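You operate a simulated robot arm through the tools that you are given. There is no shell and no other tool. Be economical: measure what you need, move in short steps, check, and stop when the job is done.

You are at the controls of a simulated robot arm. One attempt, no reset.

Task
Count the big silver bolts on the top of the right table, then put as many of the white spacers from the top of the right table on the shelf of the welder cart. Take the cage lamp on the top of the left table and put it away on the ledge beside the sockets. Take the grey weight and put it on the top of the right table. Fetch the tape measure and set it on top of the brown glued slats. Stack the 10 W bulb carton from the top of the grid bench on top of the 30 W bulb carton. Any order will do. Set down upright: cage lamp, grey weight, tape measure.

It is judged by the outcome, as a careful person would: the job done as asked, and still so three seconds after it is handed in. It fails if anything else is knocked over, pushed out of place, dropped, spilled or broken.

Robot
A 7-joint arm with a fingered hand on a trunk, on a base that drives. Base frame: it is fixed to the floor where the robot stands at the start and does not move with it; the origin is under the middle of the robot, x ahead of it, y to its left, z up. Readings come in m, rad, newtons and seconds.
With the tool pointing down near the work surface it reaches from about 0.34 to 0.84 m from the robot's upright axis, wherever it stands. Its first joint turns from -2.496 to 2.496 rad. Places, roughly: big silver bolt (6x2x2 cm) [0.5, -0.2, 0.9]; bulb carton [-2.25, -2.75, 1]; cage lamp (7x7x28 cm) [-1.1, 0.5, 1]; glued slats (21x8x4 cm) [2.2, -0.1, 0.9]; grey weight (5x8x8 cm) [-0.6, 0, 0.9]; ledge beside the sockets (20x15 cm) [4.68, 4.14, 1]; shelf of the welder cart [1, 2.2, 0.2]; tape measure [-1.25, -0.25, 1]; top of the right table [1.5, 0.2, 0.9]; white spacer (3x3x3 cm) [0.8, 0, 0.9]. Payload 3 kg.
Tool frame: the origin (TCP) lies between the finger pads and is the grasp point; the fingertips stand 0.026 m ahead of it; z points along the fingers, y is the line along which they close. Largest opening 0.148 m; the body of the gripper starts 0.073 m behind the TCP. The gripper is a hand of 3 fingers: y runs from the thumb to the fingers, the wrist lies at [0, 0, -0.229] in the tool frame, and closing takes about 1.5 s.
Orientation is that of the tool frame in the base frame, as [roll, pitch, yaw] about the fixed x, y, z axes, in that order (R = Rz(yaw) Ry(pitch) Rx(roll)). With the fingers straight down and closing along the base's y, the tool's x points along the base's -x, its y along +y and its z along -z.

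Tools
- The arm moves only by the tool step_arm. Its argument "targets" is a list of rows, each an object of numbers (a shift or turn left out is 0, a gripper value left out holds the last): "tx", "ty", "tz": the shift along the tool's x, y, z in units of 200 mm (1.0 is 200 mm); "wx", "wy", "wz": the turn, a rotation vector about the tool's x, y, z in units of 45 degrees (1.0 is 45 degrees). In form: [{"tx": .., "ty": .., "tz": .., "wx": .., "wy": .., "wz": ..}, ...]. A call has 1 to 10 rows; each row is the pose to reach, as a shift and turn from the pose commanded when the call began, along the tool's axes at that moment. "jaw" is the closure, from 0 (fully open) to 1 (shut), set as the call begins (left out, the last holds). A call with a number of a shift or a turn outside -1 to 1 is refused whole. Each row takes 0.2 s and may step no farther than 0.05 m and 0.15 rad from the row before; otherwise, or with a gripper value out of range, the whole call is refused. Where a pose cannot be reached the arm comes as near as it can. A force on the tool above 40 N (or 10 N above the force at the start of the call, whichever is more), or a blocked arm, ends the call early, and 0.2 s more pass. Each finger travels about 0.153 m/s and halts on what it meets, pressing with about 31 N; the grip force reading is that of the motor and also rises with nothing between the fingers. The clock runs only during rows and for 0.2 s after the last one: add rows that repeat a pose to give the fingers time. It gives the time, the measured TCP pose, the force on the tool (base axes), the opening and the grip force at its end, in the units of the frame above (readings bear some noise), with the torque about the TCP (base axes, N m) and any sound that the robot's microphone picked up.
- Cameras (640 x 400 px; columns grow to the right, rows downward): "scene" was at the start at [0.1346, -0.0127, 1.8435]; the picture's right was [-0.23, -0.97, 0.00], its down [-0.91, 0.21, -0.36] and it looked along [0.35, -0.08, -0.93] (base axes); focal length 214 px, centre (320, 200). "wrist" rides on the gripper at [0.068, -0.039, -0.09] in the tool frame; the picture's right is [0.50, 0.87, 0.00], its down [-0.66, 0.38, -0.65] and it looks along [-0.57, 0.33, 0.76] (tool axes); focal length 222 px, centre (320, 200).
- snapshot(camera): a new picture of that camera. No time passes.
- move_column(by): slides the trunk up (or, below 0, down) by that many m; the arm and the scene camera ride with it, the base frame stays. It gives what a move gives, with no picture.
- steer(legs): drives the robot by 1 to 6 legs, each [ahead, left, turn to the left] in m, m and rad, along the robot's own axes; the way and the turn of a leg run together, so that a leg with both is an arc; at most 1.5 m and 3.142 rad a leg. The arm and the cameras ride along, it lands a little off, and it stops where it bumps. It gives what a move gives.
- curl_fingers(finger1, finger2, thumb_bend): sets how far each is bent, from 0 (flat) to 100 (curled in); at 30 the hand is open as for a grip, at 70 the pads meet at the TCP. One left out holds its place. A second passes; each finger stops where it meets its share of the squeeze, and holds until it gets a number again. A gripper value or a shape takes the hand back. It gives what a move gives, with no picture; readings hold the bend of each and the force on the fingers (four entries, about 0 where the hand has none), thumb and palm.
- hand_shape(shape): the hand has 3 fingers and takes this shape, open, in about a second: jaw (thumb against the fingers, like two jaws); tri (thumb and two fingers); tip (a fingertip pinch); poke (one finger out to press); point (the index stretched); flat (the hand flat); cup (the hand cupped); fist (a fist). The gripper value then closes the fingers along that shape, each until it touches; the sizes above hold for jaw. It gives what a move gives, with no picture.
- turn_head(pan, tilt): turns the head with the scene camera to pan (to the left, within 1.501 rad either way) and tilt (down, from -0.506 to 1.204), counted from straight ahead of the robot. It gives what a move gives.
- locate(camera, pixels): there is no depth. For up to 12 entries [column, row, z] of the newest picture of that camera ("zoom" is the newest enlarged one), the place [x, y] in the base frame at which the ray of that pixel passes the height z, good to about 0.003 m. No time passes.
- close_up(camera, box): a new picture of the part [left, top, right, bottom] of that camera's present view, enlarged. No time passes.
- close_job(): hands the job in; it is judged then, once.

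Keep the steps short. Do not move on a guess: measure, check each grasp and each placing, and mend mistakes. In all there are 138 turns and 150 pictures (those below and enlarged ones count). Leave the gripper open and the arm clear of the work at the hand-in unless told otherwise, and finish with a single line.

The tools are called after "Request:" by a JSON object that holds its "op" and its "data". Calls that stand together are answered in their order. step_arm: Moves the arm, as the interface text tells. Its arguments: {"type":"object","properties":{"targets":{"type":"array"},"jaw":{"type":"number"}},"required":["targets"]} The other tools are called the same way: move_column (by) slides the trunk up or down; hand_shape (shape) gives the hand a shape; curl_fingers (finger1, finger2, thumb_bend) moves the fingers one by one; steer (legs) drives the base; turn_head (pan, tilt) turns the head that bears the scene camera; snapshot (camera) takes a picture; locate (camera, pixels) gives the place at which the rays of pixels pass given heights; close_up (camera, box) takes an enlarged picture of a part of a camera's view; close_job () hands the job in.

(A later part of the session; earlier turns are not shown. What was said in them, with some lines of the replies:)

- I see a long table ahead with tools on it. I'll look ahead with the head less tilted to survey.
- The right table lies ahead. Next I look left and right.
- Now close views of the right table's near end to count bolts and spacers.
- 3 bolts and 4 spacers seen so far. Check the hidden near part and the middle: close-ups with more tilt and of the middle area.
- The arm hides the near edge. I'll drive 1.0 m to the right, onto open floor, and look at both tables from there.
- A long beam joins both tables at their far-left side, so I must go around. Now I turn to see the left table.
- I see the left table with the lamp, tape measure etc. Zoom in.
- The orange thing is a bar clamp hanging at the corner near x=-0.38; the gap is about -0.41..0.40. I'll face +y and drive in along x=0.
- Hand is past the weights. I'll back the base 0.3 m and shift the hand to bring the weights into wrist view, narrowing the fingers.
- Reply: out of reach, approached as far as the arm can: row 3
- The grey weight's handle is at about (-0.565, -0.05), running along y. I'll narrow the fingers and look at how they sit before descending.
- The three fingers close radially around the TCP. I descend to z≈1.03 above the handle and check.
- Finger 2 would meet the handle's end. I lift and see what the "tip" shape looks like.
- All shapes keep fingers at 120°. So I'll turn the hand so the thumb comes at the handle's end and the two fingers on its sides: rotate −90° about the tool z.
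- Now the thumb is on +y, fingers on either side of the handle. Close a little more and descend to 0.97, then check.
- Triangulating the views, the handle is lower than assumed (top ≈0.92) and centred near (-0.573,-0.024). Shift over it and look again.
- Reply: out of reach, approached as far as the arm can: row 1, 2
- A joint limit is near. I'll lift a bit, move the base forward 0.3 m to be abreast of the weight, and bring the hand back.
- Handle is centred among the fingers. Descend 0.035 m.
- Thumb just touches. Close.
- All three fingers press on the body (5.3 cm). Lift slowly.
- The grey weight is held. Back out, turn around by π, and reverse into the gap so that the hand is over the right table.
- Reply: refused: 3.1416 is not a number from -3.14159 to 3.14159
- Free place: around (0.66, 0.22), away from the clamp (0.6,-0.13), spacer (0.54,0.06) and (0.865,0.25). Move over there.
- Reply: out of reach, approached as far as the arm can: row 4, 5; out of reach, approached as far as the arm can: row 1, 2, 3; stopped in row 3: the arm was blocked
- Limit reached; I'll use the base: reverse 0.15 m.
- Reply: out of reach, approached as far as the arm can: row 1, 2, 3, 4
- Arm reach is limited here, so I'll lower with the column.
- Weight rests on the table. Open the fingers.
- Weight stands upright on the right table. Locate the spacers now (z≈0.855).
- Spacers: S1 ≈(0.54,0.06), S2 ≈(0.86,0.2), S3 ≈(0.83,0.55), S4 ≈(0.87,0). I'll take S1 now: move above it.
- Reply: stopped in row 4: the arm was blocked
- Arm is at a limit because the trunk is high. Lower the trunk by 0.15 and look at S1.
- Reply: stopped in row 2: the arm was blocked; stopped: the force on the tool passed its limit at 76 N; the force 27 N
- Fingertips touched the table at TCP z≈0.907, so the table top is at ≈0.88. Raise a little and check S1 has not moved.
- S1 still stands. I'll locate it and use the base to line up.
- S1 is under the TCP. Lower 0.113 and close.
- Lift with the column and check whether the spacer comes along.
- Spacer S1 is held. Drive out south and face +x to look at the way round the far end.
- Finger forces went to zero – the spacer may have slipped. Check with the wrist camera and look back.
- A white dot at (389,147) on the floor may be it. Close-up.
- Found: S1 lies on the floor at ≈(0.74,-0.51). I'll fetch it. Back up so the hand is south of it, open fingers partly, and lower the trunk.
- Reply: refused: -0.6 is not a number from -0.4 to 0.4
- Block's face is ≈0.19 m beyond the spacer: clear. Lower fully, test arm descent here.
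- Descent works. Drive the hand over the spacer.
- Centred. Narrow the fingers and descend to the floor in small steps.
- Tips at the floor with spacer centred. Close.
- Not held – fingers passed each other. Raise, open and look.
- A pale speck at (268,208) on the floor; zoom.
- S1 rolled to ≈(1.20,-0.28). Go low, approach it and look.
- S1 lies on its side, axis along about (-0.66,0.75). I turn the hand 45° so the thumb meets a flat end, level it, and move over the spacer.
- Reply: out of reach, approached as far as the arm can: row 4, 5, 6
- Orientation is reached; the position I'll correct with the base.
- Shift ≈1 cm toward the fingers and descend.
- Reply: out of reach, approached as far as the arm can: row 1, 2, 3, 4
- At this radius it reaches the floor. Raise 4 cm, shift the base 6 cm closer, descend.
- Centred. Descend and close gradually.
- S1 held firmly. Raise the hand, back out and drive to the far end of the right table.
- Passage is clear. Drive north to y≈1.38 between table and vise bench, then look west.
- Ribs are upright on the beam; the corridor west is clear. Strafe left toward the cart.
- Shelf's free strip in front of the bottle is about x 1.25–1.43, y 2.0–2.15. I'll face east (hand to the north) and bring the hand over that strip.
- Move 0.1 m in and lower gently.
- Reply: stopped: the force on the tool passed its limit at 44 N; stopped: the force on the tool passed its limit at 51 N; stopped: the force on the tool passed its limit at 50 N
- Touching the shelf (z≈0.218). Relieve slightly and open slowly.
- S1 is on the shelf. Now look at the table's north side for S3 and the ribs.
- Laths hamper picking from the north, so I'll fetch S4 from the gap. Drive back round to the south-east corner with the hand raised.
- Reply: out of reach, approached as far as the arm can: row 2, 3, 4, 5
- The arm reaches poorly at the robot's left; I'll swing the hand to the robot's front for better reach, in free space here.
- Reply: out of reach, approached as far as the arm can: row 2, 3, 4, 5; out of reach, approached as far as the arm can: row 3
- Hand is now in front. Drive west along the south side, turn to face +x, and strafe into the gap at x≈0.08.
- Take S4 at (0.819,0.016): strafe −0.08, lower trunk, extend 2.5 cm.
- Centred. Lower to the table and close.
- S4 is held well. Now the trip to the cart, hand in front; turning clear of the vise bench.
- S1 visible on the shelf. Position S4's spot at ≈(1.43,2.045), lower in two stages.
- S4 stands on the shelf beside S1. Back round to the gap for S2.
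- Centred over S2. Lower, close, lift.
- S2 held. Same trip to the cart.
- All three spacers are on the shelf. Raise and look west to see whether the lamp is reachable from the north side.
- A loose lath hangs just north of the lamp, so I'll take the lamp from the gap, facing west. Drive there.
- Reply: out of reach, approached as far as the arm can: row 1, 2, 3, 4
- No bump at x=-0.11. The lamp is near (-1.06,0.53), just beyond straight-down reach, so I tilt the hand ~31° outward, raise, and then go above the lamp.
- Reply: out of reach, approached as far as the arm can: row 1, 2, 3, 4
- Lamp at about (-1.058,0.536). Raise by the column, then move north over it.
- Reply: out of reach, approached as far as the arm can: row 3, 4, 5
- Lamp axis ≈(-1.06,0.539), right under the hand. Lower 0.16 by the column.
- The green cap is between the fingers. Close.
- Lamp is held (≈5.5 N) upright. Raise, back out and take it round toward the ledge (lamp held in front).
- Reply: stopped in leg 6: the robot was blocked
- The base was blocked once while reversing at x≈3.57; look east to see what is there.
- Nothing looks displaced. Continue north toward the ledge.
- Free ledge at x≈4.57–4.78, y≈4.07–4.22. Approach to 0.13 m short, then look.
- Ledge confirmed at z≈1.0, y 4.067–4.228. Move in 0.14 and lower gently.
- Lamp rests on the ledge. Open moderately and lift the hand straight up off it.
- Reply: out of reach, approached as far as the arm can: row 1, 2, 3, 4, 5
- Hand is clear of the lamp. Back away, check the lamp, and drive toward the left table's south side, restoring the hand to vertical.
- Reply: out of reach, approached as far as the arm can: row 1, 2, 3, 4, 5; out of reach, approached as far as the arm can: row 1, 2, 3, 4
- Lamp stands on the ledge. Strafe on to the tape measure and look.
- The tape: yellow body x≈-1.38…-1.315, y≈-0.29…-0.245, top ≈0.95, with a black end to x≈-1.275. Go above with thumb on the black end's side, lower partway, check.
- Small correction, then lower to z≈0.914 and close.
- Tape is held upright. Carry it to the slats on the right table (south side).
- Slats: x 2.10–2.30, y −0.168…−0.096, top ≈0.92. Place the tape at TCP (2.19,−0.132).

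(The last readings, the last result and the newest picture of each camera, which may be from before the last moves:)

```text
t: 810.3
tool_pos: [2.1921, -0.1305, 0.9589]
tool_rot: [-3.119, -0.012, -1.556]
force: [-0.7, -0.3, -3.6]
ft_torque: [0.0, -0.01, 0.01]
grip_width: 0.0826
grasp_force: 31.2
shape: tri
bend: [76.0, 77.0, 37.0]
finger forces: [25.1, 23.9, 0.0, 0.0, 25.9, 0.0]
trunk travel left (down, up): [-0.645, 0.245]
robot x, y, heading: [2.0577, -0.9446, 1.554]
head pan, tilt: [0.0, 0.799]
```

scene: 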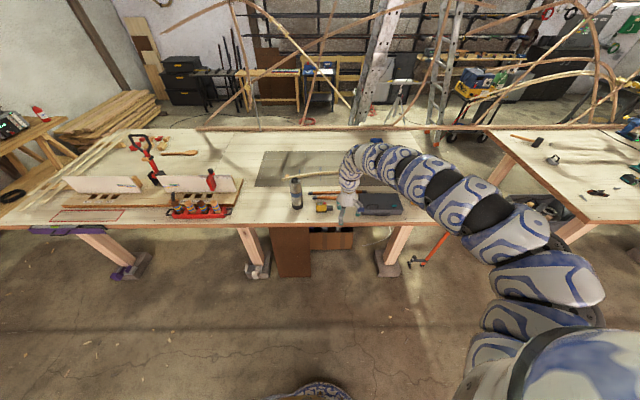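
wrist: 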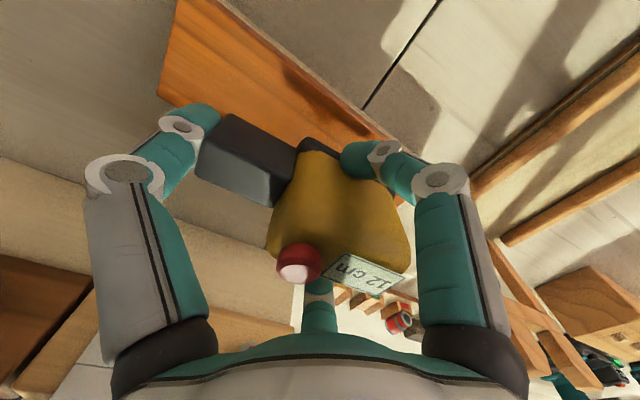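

Request:
{"op": "locate", "data": {"camera": "wrist", "pixels": [[160, 92, 0.92], [300, 68, 0.92], [390, 138, 0.92], [215, 2, 0.92]]}}

Request:
{"op": "move_column", "data": {"by": -0.004}}

Request:
{"op": "move_column", "data": {"by": -0.003}}

```text
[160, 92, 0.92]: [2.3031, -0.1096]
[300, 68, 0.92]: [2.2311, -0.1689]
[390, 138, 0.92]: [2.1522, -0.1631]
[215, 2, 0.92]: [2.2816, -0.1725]
```

```text
t: 810.9
tool_pos: [2.1924, -0.131, 0.9558]
tool_rot: [-3.118, -0.011, -1.555]
force: [-0.4, 0.5, -3.5]
ft_torque: [-0.01, -0.06, 0.01]
grip_width: 0.0825
grasp_force: 31.0
shape: tri
bend: [76.0, 77.0, 37.0]
finger forces: [25.1, 24.0, 0.0, 0.0, 25.8, 0.1]
trunk travel left (down, up): [-0.641, 0.249]
robot x, y, heading: [2.0588, -0.9457, 1.557]
head pan, tilt: [0.0, 0.799]
```

```text
t: 811.4
tool_pos: [2.1922, -0.1296, 0.9519]
tool_rot: [-3.118, -0.01, -1.554]
force: [0.8, -0.3, -2.9]
ft_torque: [-0.02, -0.03, 0.0]
grip_width: 0.0823
grasp_force: 30.6
shape: tri
bend: [76.0, 77.0, 37.0]
finger forces: [24.9, 23.9, 0.0, 0.1, 26.0, 0.0]
trunk travel left (down, up): [-0.638, 0.252]
robot x, y, heading: [2.0553, -0.9425, 1.55]
head pan, tilt: [0.0, 0.799]
```

Position is within the slats (y −0.17…−0.10). Keep lowering to contact.

Request:
{"op": "move_column", "data": {"by": -0.003}}

Request:
{"op": "move_column", "data": {"by": -0.002}}

Request:
{"op": "move_column", "data": {"by": -0.002}}

Request:
{"op": "move_column", "data": {"by": -0.002}}

```text
t: 811.9
tool_pos: [2.193, -0.1305, 0.9492]
tool_rot: [-3.119, -0.011, -1.555]
force: [-0.3, -0.7, 3.6]
ft_torque: [0.01, -0.21, -0.01]
grip_width: 0.0823
grasp_force: 31.1
shape: tri
bend: [76.0, 77.0, 37.0]
finger forces: [25.3, 24.4, 0.1, 0.1, 26.1, 0.1]
trunk travel left (down, up): [-0.635, 0.255]
robot x, y, heading: [2.0575, -0.9461, 1.556]
head pan, tilt: [0.0, 0.799]
```

```text
t: 812.4
tool_pos: [2.1929, -0.132, 0.9493]
tool_rot: [-3.118, -0.009, -1.555]
force: [0.1, 0.9, 16.8]
ft_torque: [0.09, -0.46, 0.05]
grip_width: 0.0825
grasp_force: 30.8
shape: tri
bend: [76.0, 77.0, 37.0]
finger forces: [26.1, 26.0, 0.0, 0.1, 26.8, 0.0]
trunk travel left (down, up): [-0.633, 0.257]
robot x, y, heading: [2.058, -0.9419, 1.555]
head pan, tilt: [0.0, 0.799]
```

```text
t: 813.0
tool_pos: [2.1917, -0.1324, 0.9467]
tool_rot: [-3.119, -0.007, -1.556]
force: [-1.5, 4.7, 31.5]
ft_torque: [0.21, -0.74, 0.16]
grip_width: 0.0827
grasp_force: 30.4
shape: tri
bend: [77.0, 78.0, 36.0]
finger forces: [27.7, 28.7, 0.0, 0.0, 27.4, 0.1]
trunk travel left (down, up): [-0.631, 0.259]
robot x, y, heading: [2.0559, -0.9415, 1.553]
head pan, tilt: [0.0, 0.799]
```

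```text
t: 813.4
tool_pos: [2.1917, -0.1311, 0.9473]
tool_rot: [-3.12, -0.006, -1.556]
force: [-2.0, -3.7, 27.4]
ft_torque: [0.05, -0.51, -0.07]
grip_width: 0.0831
grasp_force: 30.4
shape: tri
bend: [77.0, 78.0, 36.0]
finger forces: [31.0, 27.8, 0.0, 0.1, 27.0, 0.0]
trunk travel left (down, up): [-0.629, 0.261]
robot x, y, heading: [2.0588, -0.9434, 1.556]
head pan, tilt: [0.0, 0.799]
stopped: the force on the tool passed its limit at 44 N (the readings are from after the stop); the commanded pose is now the measured one
```

Relieve, release the tape, rise, and check.

Request:
{"op": "move_column", "data": {"by": 0.003}}

Request:
{"op": "step_arm", "data": {"targets": [{}, {}, {}], "jaw": 0.0}}

Request:
{"op": "move_column", "data": {"by": 0.25}}

Request:
{"op": "steer", "data": {"legs": [[-0.46, 0, 0]]}}

Request:
{"op": "close_up", "data": {"camera": "scene", "box": [240, 120, 440, 230]}}

Request:
{"op": "steer", "data": {"legs": [[0, 1.4, 0.01], [0, 1.4, 0.01], [0, 1.35, 0], [0, 0, -3.14]]}}

Request:
{"op": "turn_head", "data": {"pan": 0.0, "tilt": 0.7}}

Request:
{"op": "snapshot", "data": {"camera": "scene"}}

```text
t: 813.9
tool_pos: [2.1929, -0.1312, 0.9475]
tool_rot: [-3.118, -0.008, -1.556]
force: [-1.6, -1.6, 13.5]
ft_torque: [0.04, -0.28, -0.04]
grip_width: 0.0825
grasp_force: 30.8
shape: tri
bend: [77.0, 78.0, 36.0]
finger forces: [29.4, 27.3, 0.0, 0.0, 27.0, 0.1]
trunk travel left (down, up): [-0.632, 0.258]
robot x, y, heading: [2.0599, -0.9439, 1.55]
head pan, tilt: [0.0, 0.799]
```

```text
t: 814.7
tool_pos: [2.192, -0.13, 0.9476]
tool_rot: [-3.122, -0.009, -1.555]
force: [0.2, -0.1, 0.6]
ft_torque: [0.02, -0.01, 0.0]
grip_width: 0.1481
grasp_force: 0.1
shape: tri
bend: [30.0, 30.0, 30.0]
finger forces: [0.0, 0.0, 0.0, 0.0, 0.2, 0.1]
trunk travel left (down, up): [-0.632, 0.258]
robot x, y, heading: [2.061, -0.9418, 1.556]
head pan, tilt: [0.0, 0.799]
```

```text
t: 817.3
tool_pos: [2.1923, -0.13, 1.1978]
tool_rot: [-3.12, -0.007, -1.556]
force: [0.3, 0.0, -1.0]
ft_torque: [-0.01, 0.0, 0.01]
grip_width: 0.1478
grasp_force: 0.0
shape: tri
bend: [30.0, 30.0, 30.0]
finger forces: [0.0, 0.0, 0.0, 0.0, 0.0, 0.0]
trunk travel left (down, up): [-0.882, 0.008]
robot x, y, heading: [2.0574, -0.9473, 1.554]
head pan, tilt: [0.0, 0.799]
```

```text
t: 820.1
tool_pos: [2.1848, -0.5855, 1.1982]
tool_rot: [-3.12, -0.008, -1.552]
force: [-0.5, 0.7, -0.4]
ft_torque: [-0.02, 0.02, 0.01]
grip_width: 0.1475
grasp_force: 0.2
shape: tri
bend: [30.0, 30.0, 30.0]
finger forces: [0.1, 0.0, 0.0, 0.0, 0.1, 0.0]
trunk travel left (down, up): [-0.882, 0.008]
robot x, y, heading: [2.05, -1.3986, 1.556]
head pan, tilt: [0.0, 0.799]
```

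```text
3.20 times, centred on (340, 175) of scene
```

zoom: 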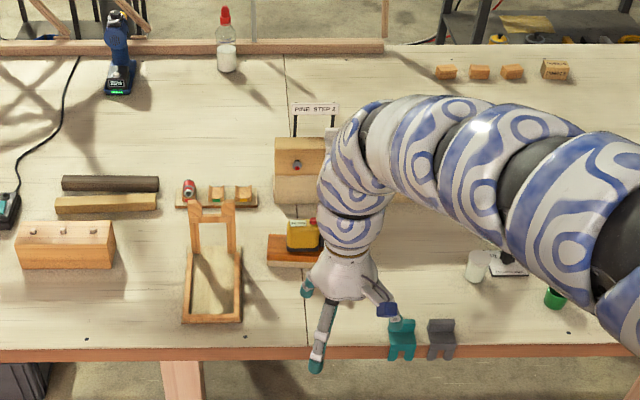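

```text
t: 847.4
tool_pos: [-2.222, -2.2376, 1.1969]
tool_rot: [-3.12, -0.006, 1.625]
force: [-0.3, 1.1, -0.8]
ft_torque: [0.0, 0.01, 0.01]
grip_width: 0.148
grasp_force: 0.0
shape: tri
bend: [30.0, 30.0, 30.0]
finger forces: [0.0, 0.0, 0.1, 0.1, 0.1, 0.0]
trunk travel left (down, up): [-0.882, 0.008]
robot x, y, heading: [-2.1195, -1.4163, -1.538]
head pan, tilt: [0.0, 0.799]
```

```text
t: 848.1
tool_pos: [-2.2231, -2.237, 1.1972]
tool_rot: [-3.12, -0.008, 1.627]
force: [-0.2, 0.6, 0.4]
ft_torque: [-0.01, 0.04, -0.02]
grip_width: 0.148
grasp_force: 0.1
shape: tri
bend: [30.0, 30.0, 30.0]
finger forces: [0.0, 0.1, 0.1, 0.0, 0.1, 0.1]
trunk travel left (down, up): [-0.882, 0.008]
robot x, y, heading: [-2.1172, -1.4186, -1.548]
head pan, tilt: [0.0, 0.7]
```

```text
10 pictures are left
```

scene: 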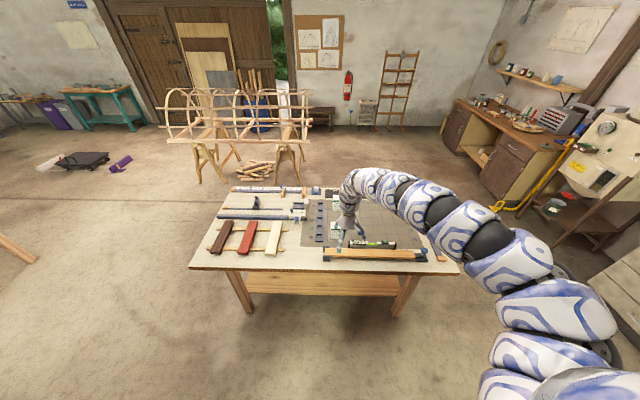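

Tape stands on the slats. Now view the bench with the cartons through the wrist camera, and glance at the floor objects on the left.

Request:
{"op": "close_up", "data": {"camera": "scene", "box": [220, 175, 460, 290]}}

Request:
{"op": "snapshot", "data": {"camera": "wrist"}}

Request:
{"op": "close_up", "data": {"camera": "scene", "box": [0, 120, 180, 280]}}

```text
2.67 times, centred on (340, 232) of scene
```

zoom: 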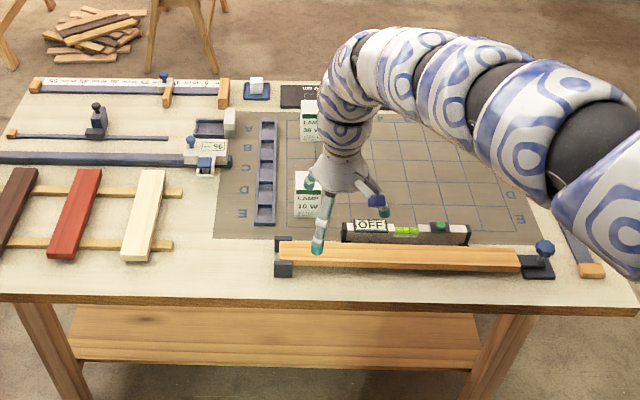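

```text
8 pictures are left
```

wrist: 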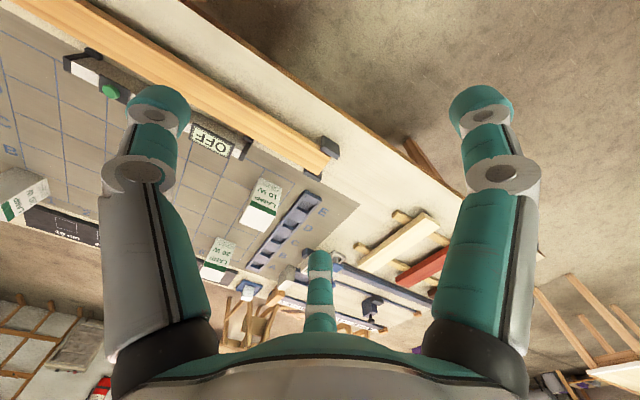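

```text
2.50 times, centred on (90, 200) of scene
```

zoom: 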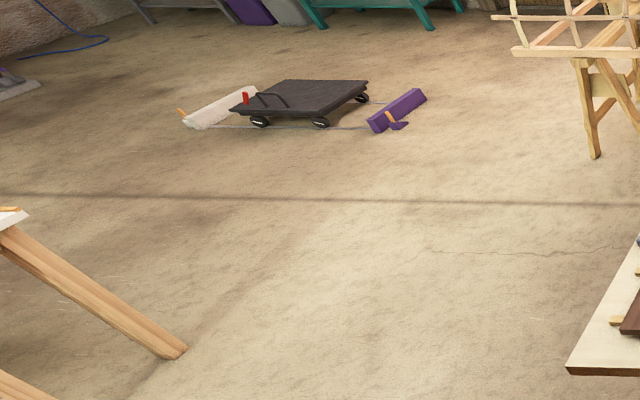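

Request:
{"op": "close_up", "data": {"camera": "wrist", "box": [190, 165, 300, 290]}}

Request:
{"op": "locate", "data": {"camera": "zoom", "pixels": [[232, 60, 0.9], [232, 60, 0.88], [195, 160, 1.0], [232, 160, 1.0], [280, 190, 1.0]]}}

Request:
{"op": "close_up", "data": {"camera": "scene", "box": [310, 190, 370, 260]}}

Request:
{"op": "locate", "data": {"camera": "zoom", "pixels": [[320, 200, 0.95], [200, 200, 0.95], [320, 300, 0.9], [200, 300, 0.9], [120, 200, 0.9], [120, 300, 0.9]]}}

```text
3.20 times, centred on (245, 228) of wrist
```

zoom: 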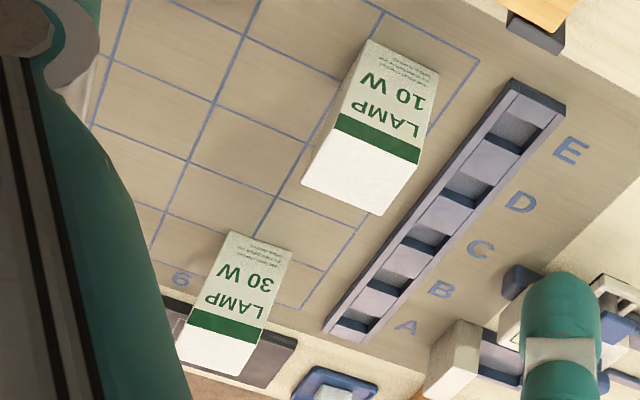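

```text
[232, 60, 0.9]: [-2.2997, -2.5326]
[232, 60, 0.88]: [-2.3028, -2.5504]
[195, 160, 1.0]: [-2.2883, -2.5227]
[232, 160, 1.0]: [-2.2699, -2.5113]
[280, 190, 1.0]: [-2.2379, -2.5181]
```

```text
5.71 times, centred on (340, 225) of scene
```

zoom: 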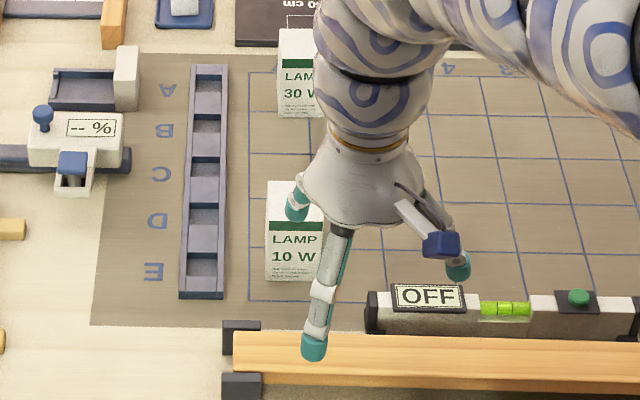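

```text
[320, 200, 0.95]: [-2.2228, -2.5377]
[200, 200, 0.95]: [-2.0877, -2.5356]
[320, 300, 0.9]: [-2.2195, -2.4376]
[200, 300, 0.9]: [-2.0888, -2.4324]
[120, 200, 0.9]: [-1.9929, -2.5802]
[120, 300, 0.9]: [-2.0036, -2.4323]
```

10 W carton: base centre ≈(-2.193,-2.511), 30 W: ≈(-2.210,-2.769), about 6 cm square and 10 cm tall. Go over the 10 W carton, partly lowered, and check.

Request:
{"op": "steer", "data": {"legs": [[0.2746, 0.0237, 0]]}}

Request:
{"op": "move_column", "data": {"by": -0.14}}

Request:
{"op": "snapshot", "data": {"camera": "wrist"}}

Request:
{"op": "locate", "data": {"camera": "wrist", "pixels": [[320, 150, 0.98], [290, 150, 0.98], [320, 180, 0.98], [290, 180, 0.98], [320, 120, 0.98]]}}

```text
t: 850.0
tool_pos: [-2.1894, -2.5078, 1.1961]
tool_rot: [-3.122, -0.007, 1.631]
force: [-0.1, -1.2, 0.0]
ft_torque: [-0.01, 0.03, -0.01]
grip_width: 0.1478
grasp_force: 0.0
shape: tri
bend: [30.0, 30.0, 30.0]
finger forces: [0.0, 0.1, 0.0, 0.0, 0.0, 0.0]
trunk travel left (down, up): [-0.882, 0.008]
robot x, y, heading: [-2.0883, -1.6954, -1.542]
head pan, tilt: [0.0, 0.7]
```

```text
t: 851.7
tool_pos: [-2.1896, -2.5075, 1.0587]
tool_rot: [-3.121, -0.006, 1.631]
force: [0.4, 0.2, 0.8]
ft_torque: [0.04, -0.01, 0.01]
grip_width: 0.1481
grasp_force: 0.0
shape: tri
bend: [30.0, 30.0, 30.0]
finger forces: [0.1, 0.1, 0.0, 0.0, 0.0, 0.0]
trunk travel left (down, up): [-0.742, 0.148]
robot x, y, heading: [-2.0904, -1.6868, -1.539]
head pan, tilt: [0.0, 0.7]
```

```text
4 pictures are left
```

wrist: 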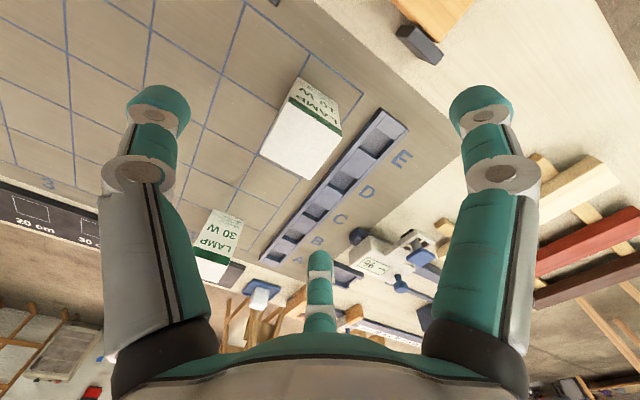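

```text
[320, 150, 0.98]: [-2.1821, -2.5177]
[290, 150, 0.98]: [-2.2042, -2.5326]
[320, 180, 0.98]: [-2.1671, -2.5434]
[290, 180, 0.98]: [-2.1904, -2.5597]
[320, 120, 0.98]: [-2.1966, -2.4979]
```

Carton top centre measured ≈(-2.201,-2.521). Correct by (−12,−13) mm, lower, close and lift.

Request:
{"op": "steer", "data": {"legs": [[0.013, -0.012, 0]]}}

Request:
{"op": "move_column", "data": {"by": -0.108}}

Request:
{"op": "step_arm", "data": {"targets": [{}, {}, {}, {}, {}, {}, {}, {}], "jaw": 1}}

Request:
{"op": "move_column", "data": {"by": 0.2}}

Request:
{"op": "snapshot", "data": {"camera": "wrist"}}

```text
t: 852.5
tool_pos: [-2.203, -2.5226, 1.0557]
tool_rot: [-3.12, -0.01, 1.63]
force: [-1.0, 0.1, -0.2]
ft_torque: [0.01, 0.0, -0.01]
grip_width: 0.1479
grasp_force: 0.1
shape: tri
bend: [30.0, 30.0, 30.0]
finger forces: [0.1, 0.0, 0.0, 0.0, 0.0, 0.1]
trunk travel left (down, up): [-0.742, 0.148]
robot x, y, heading: [-2.1006, -1.7032, -1.54]
head pan, tilt: [0.0, 0.7]
```

```text
t: 853.9
tool_pos: [-2.2011, -2.5215, 0.9504]
tool_rot: [-3.119, -0.008, 1.631]
force: [0.3, 0.5, 0.1]
ft_torque: [-0.01, 0.0, -0.02]
grip_width: 0.1477
grasp_force: 0.2
shape: tri
bend: [30.0, 30.0, 30.0]
finger forces: [0.1, 0.0, 0.0, 0.0, 0.0, 0.1]
trunk travel left (down, up): [-0.634, 0.256]
robot x, y, heading: [-2.1016, -1.704, -1.541]
head pan, tilt: [0.0, 0.7]
```

```text
t: 855.7
tool_pos: [-2.2026, -2.5204, 0.9498]
tool_rot: [-3.121, -0.009, 1.629]
force: [0.4, -0.1, 0.1]
ft_torque: [-0.02, -0.02, -0.01]
grip_width: 0.0563
grasp_force: 31.1
shape: tri
bend: [39.0, 39.0, 70.0]
finger forces: [23.5, 26.0, 0.0, 0.0, 27.4, 0.1]
trunk travel left (down, up): [-0.634, 0.256]
robot x, y, heading: [-2.1031, -1.7064, -1.543]
head pan, tilt: [0.0, 0.7]
```

```text
t: 857.8
tool_pos: [-2.2019, -2.5204, 1.1503]
tool_rot: [-3.119, -0.008, 1.63]
force: [0.5, 0.4, -0.4]
ft_torque: [0.01, 0.03, 0.0]
grip_width: 0.0565
grasp_force: 30.3
shape: tri
bend: [39.0, 39.0, 70.0]
finger forces: [23.6, 26.0, 0.0, 0.0, 27.4, 0.0]
trunk travel left (down, up): [-0.834, 0.056]
robot x, y, heading: [-2.0962, -1.7064, -1.541]
head pan, tilt: [0.0, 0.7]
```

```text
3 pictures are left
```

wrist: 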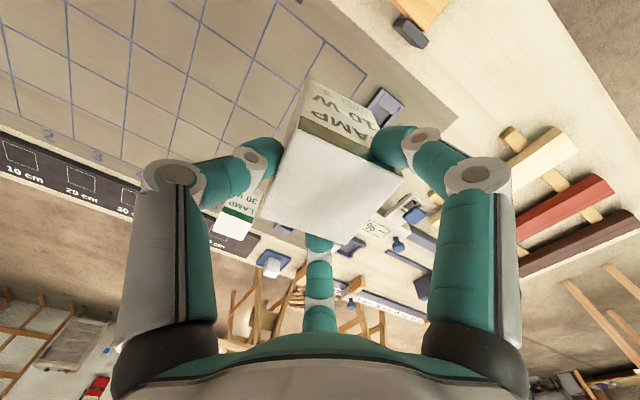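

Carton held. 30 W top centre re-measured ≈(-2.2135,-2.776). Move over it and lower to just above.

Request:
{"op": "steer", "data": {"legs": [[0.2562, -0.0191, 0]]}}

Request:
{"op": "move_column", "data": {"by": -0.085}}

Request:
{"op": "snapshot", "data": {"camera": "wrist"}}

```text
t: 859.7
tool_pos: [-2.2143, -2.7783, 1.1489]
tool_rot: [-3.121, -0.009, 1.629]
force: [-0.1, -0.1, -0.4]
ft_torque: [0.0, 0.0, -0.01]
grip_width: 0.0564
grasp_force: 30.8
shape: tri
bend: [39.0, 39.0, 70.0]
finger forces: [23.5, 26.0, 0.1, 0.1, 27.4, 0.0]
trunk travel left (down, up): [-0.834, 0.056]
robot x, y, heading: [-2.1093, -1.9586, -1.544]
head pan, tilt: [0.0, 0.7]
```

```text
t: 860.9
tool_pos: [-2.2147, -2.7778, 1.0644]
tool_rot: [-3.121, -0.008, 1.629]
force: [-0.3, 0.2, -1.3]
ft_torque: [0.04, 0.01, 0.03]
grip_width: 0.0564
grasp_force: 31.3
shape: tri
bend: [39.0, 39.0, 70.0]
finger forces: [23.5, 26.0, 0.0, 0.0, 27.4, 0.1]
trunk travel left (down, up): [-0.749, 0.141]
robot x, y, heading: [-2.1154, -1.9606, -1.542]
head pan, tilt: [0.0, 0.7]
```

```text
2 pictures are left
```

wrist: 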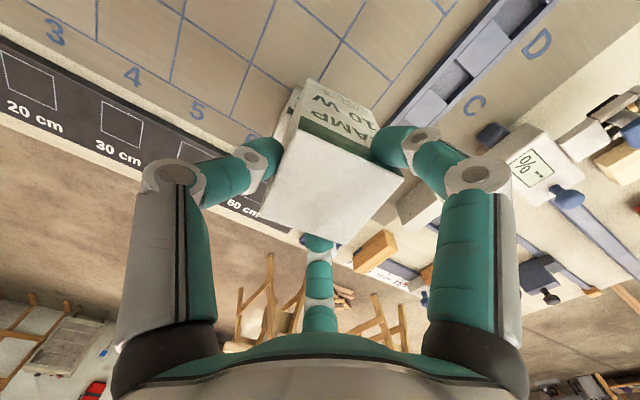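

Request:
{"op": "close_up", "data": {"camera": "wrist", "box": [230, 50, 410, 170]}}

Request:
{"op": "locate", "data": {"camera": "zoom", "pixels": [[225, 130, 0.88], [225, 130, 0.98], [232, 135, 0.88], [200, 190, 0.98], [320, 95, 0.994], [530, 200, 0.994], [240, 128, 0.98]]}}

```text
3.33 times, centred on (320, 110) of wrist
```

zoom: 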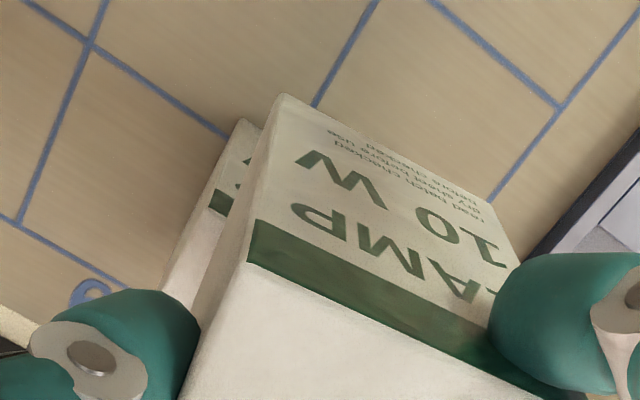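

```text
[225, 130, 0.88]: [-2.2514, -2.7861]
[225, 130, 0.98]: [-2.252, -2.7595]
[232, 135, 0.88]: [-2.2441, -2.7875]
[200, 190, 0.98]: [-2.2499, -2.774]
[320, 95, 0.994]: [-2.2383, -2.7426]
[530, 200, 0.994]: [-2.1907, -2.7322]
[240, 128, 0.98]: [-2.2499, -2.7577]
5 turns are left
```

5 turns left. From this view the 30 W carton's front edge lies ≈4 cm further south than the held carton's. Move 4 cm south, check with the last picture, and lower gently.

Request:
{"op": "steer", "data": {"legs": [[0.04, 0, 0]]}}

Request:
{"op": "close_up", "data": {"camera": "wrist", "box": [230, 20, 410, 140]}}

Request:
{"op": "move_column", "data": {"by": -0.008}}

Request:
{"op": "move_column", "data": {"by": -0.003}}

```text
t: 861.8
tool_pos: [-2.2139, -2.8188, 1.0626]
tool_rot: [-3.12, -0.01, 1.63]
force: [-0.5, 0.2, -0.9]
ft_torque: [0.01, 0.02, -0.03]
grip_width: 0.0562
grasp_force: 31.0
shape: tri
bend: [39.0, 39.0, 70.0]
finger forces: [23.5, 26.0, 0.1, 0.0, 27.5, 0.0]
trunk travel left (down, up): [-0.749, 0.141]
robot x, y, heading: [-2.1131, -1.9985, -1.546]
head pan, tilt: [0.0, 0.7]
```

```text
3.33 times, centred on (320, 80) of wrist
```

zoom: 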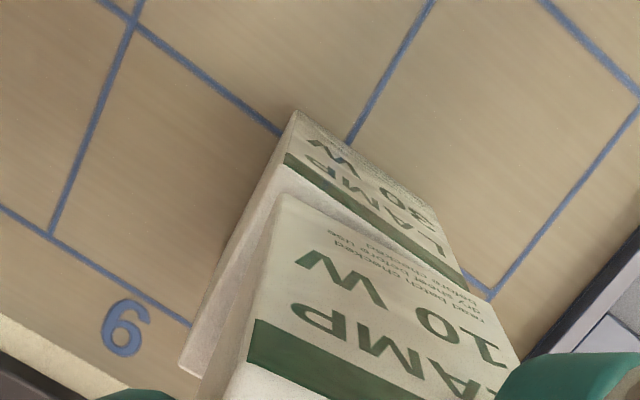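

```text
t: 862.4
tool_pos: [-2.2135, -2.8162, 1.0567]
tool_rot: [-3.118, -0.008, 1.629]
force: [0.0, 0.8, -0.1]
ft_torque: [-0.01, -0.03, -0.02]
grip_width: 0.0565
grasp_force: 31.4
shape: tri
bend: [39.0, 39.0, 70.0]
finger forces: [23.7, 26.0, 0.0, 0.1, 27.3, 0.0]
trunk travel left (down, up): [-0.741, 0.149]
robot x, y, heading: [-2.1091, -2.0004, -1.548]
head pan, tilt: [0.0, 0.7]
```

```text
t: 862.9
tool_pos: [-2.2135, -2.8182, 1.0533]
tool_rot: [-3.118, -0.009, 1.629]
force: [-1.1, -0.5, 3.8]
ft_torque: [0.02, -0.04, 0.0]
grip_width: 0.0565
grasp_force: 30.7
shape: tri
bend: [39.0, 39.0, 70.0]
finger forces: [23.9, 26.3, 0.0, 0.0, 28.3, 0.0]
trunk travel left (down, up): [-0.738, 0.152]
robot x, y, heading: [-2.1118, -2.0006, -1.54]
head pan, tilt: [0.0, 0.7]
4 turns are left
```

The lower carton now shows aligned within a few mm and contact is felt (+4 N). Release, rise, back off.

Request:
{"op": "step_arm", "data": {"targets": [{}, {}, {}], "jaw": 0.5}}

Request:
{"op": "step_arm", "data": {"targets": [{}, {}, {}, {}], "jaw": 0.0}}

Request:
{"op": "move_column", "data": {"by": 0.15}}

Request:
{"op": "steer", "data": {"legs": [[-0.5, 0, 0]]}}

```text
t: 863.7
tool_pos: [-2.2132, -2.8172, 1.0526]
tool_rot: [-3.12, -0.009, 1.629]
force: [0.2, 0.2, -0.1]
ft_torque: [0.0, 0.0, -0.01]
grip_width: 0.0736
grasp_force: 0.1
shape: tri
bend: [36.0, 36.0, 70.0]
finger forces: [0.1, 0.1, 0.1, 0.1, 0.1, 0.0]
trunk travel left (down, up): [-0.738, 0.152]
robot x, y, heading: [-2.1143, -1.9985, -1.549]
head pan, tilt: [0.0, 0.7]
```

```text
t: 864.7
tool_pos: [-2.2146, -2.8174, 1.0537]
tool_rot: [-3.12, -0.008, 1.628]
force: [0.7, -0.3, 0.5]
ft_torque: [0.01, 0.0, -0.03]
grip_width: 0.1478
grasp_force: 0.0
shape: tri
bend: [30.0, 30.0, 30.0]
finger forces: [0.1, 0.1, 0.0, 0.0, 0.0, 0.1]
trunk travel left (down, up): [-0.738, 0.152]
robot x, y, heading: [-2.1118, -2.0016, -1.542]
head pan, tilt: [0.0, 0.7]
```

```text
t: 866.4
tool_pos: [-2.213, -2.8177, 1.2036]
tool_rot: [-3.12, -0.008, 1.628]
force: [-0.1, 0.1, 0.1]
ft_torque: [0.0, 0.0, -0.02]
grip_width: 0.148
grasp_force: 0.0
shape: tri
bend: [30.0, 30.0, 30.0]
finger forces: [0.1, 0.0, 0.0, 0.0, 0.1, 0.1]
trunk travel left (down, up): [-0.888, 0.002]
robot x, y, heading: [-2.1151, -1.9985, -1.542]
head pan, tilt: [0.0, 0.7]
```

```text
t: 869.3
tool_pos: [-2.2245, -2.3219, 1.2032]
tool_rot: [-3.122, -0.007, 1.633]
force: [-0.7, 0.2, 0.2]
ft_torque: [0.0, -0.02, 0.03]
grip_width: 0.1477
grasp_force: 0.1
shape: tri
bend: [30.0, 30.0, 30.0]
finger forces: [0.0, 0.1, 0.1, 0.0, 0.0, 0.0]
trunk travel left (down, up): [-0.888, 0.002]
robot x, y, heading: [-2.1277, -1.5023, -1.541]
head pan, tilt: [0.0, 0.7]
3 turns are left
```

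The fingers let go cleanly and met nothing on the way up. The hand is open and clear of the bench, so I'll hand in.

Request:
{"op": "close_job", "data": {}}

```text
The job is handed in.
```

I finished and handed in all five tasks, but I had no pictures left to check the carton stack after letting go. I counted 3 big silver bolts and put 3 white spacers on the welder cart's shelf (one slipped to the floor on the way and was picked up). The cage lamp is upright on the ledge, the grey weight upright on the right table and the tape measure upright on the slats. The 10 W carton is on the 30 W carton, and the base was once blocked while reversing past the right table, with nothing seen moved.
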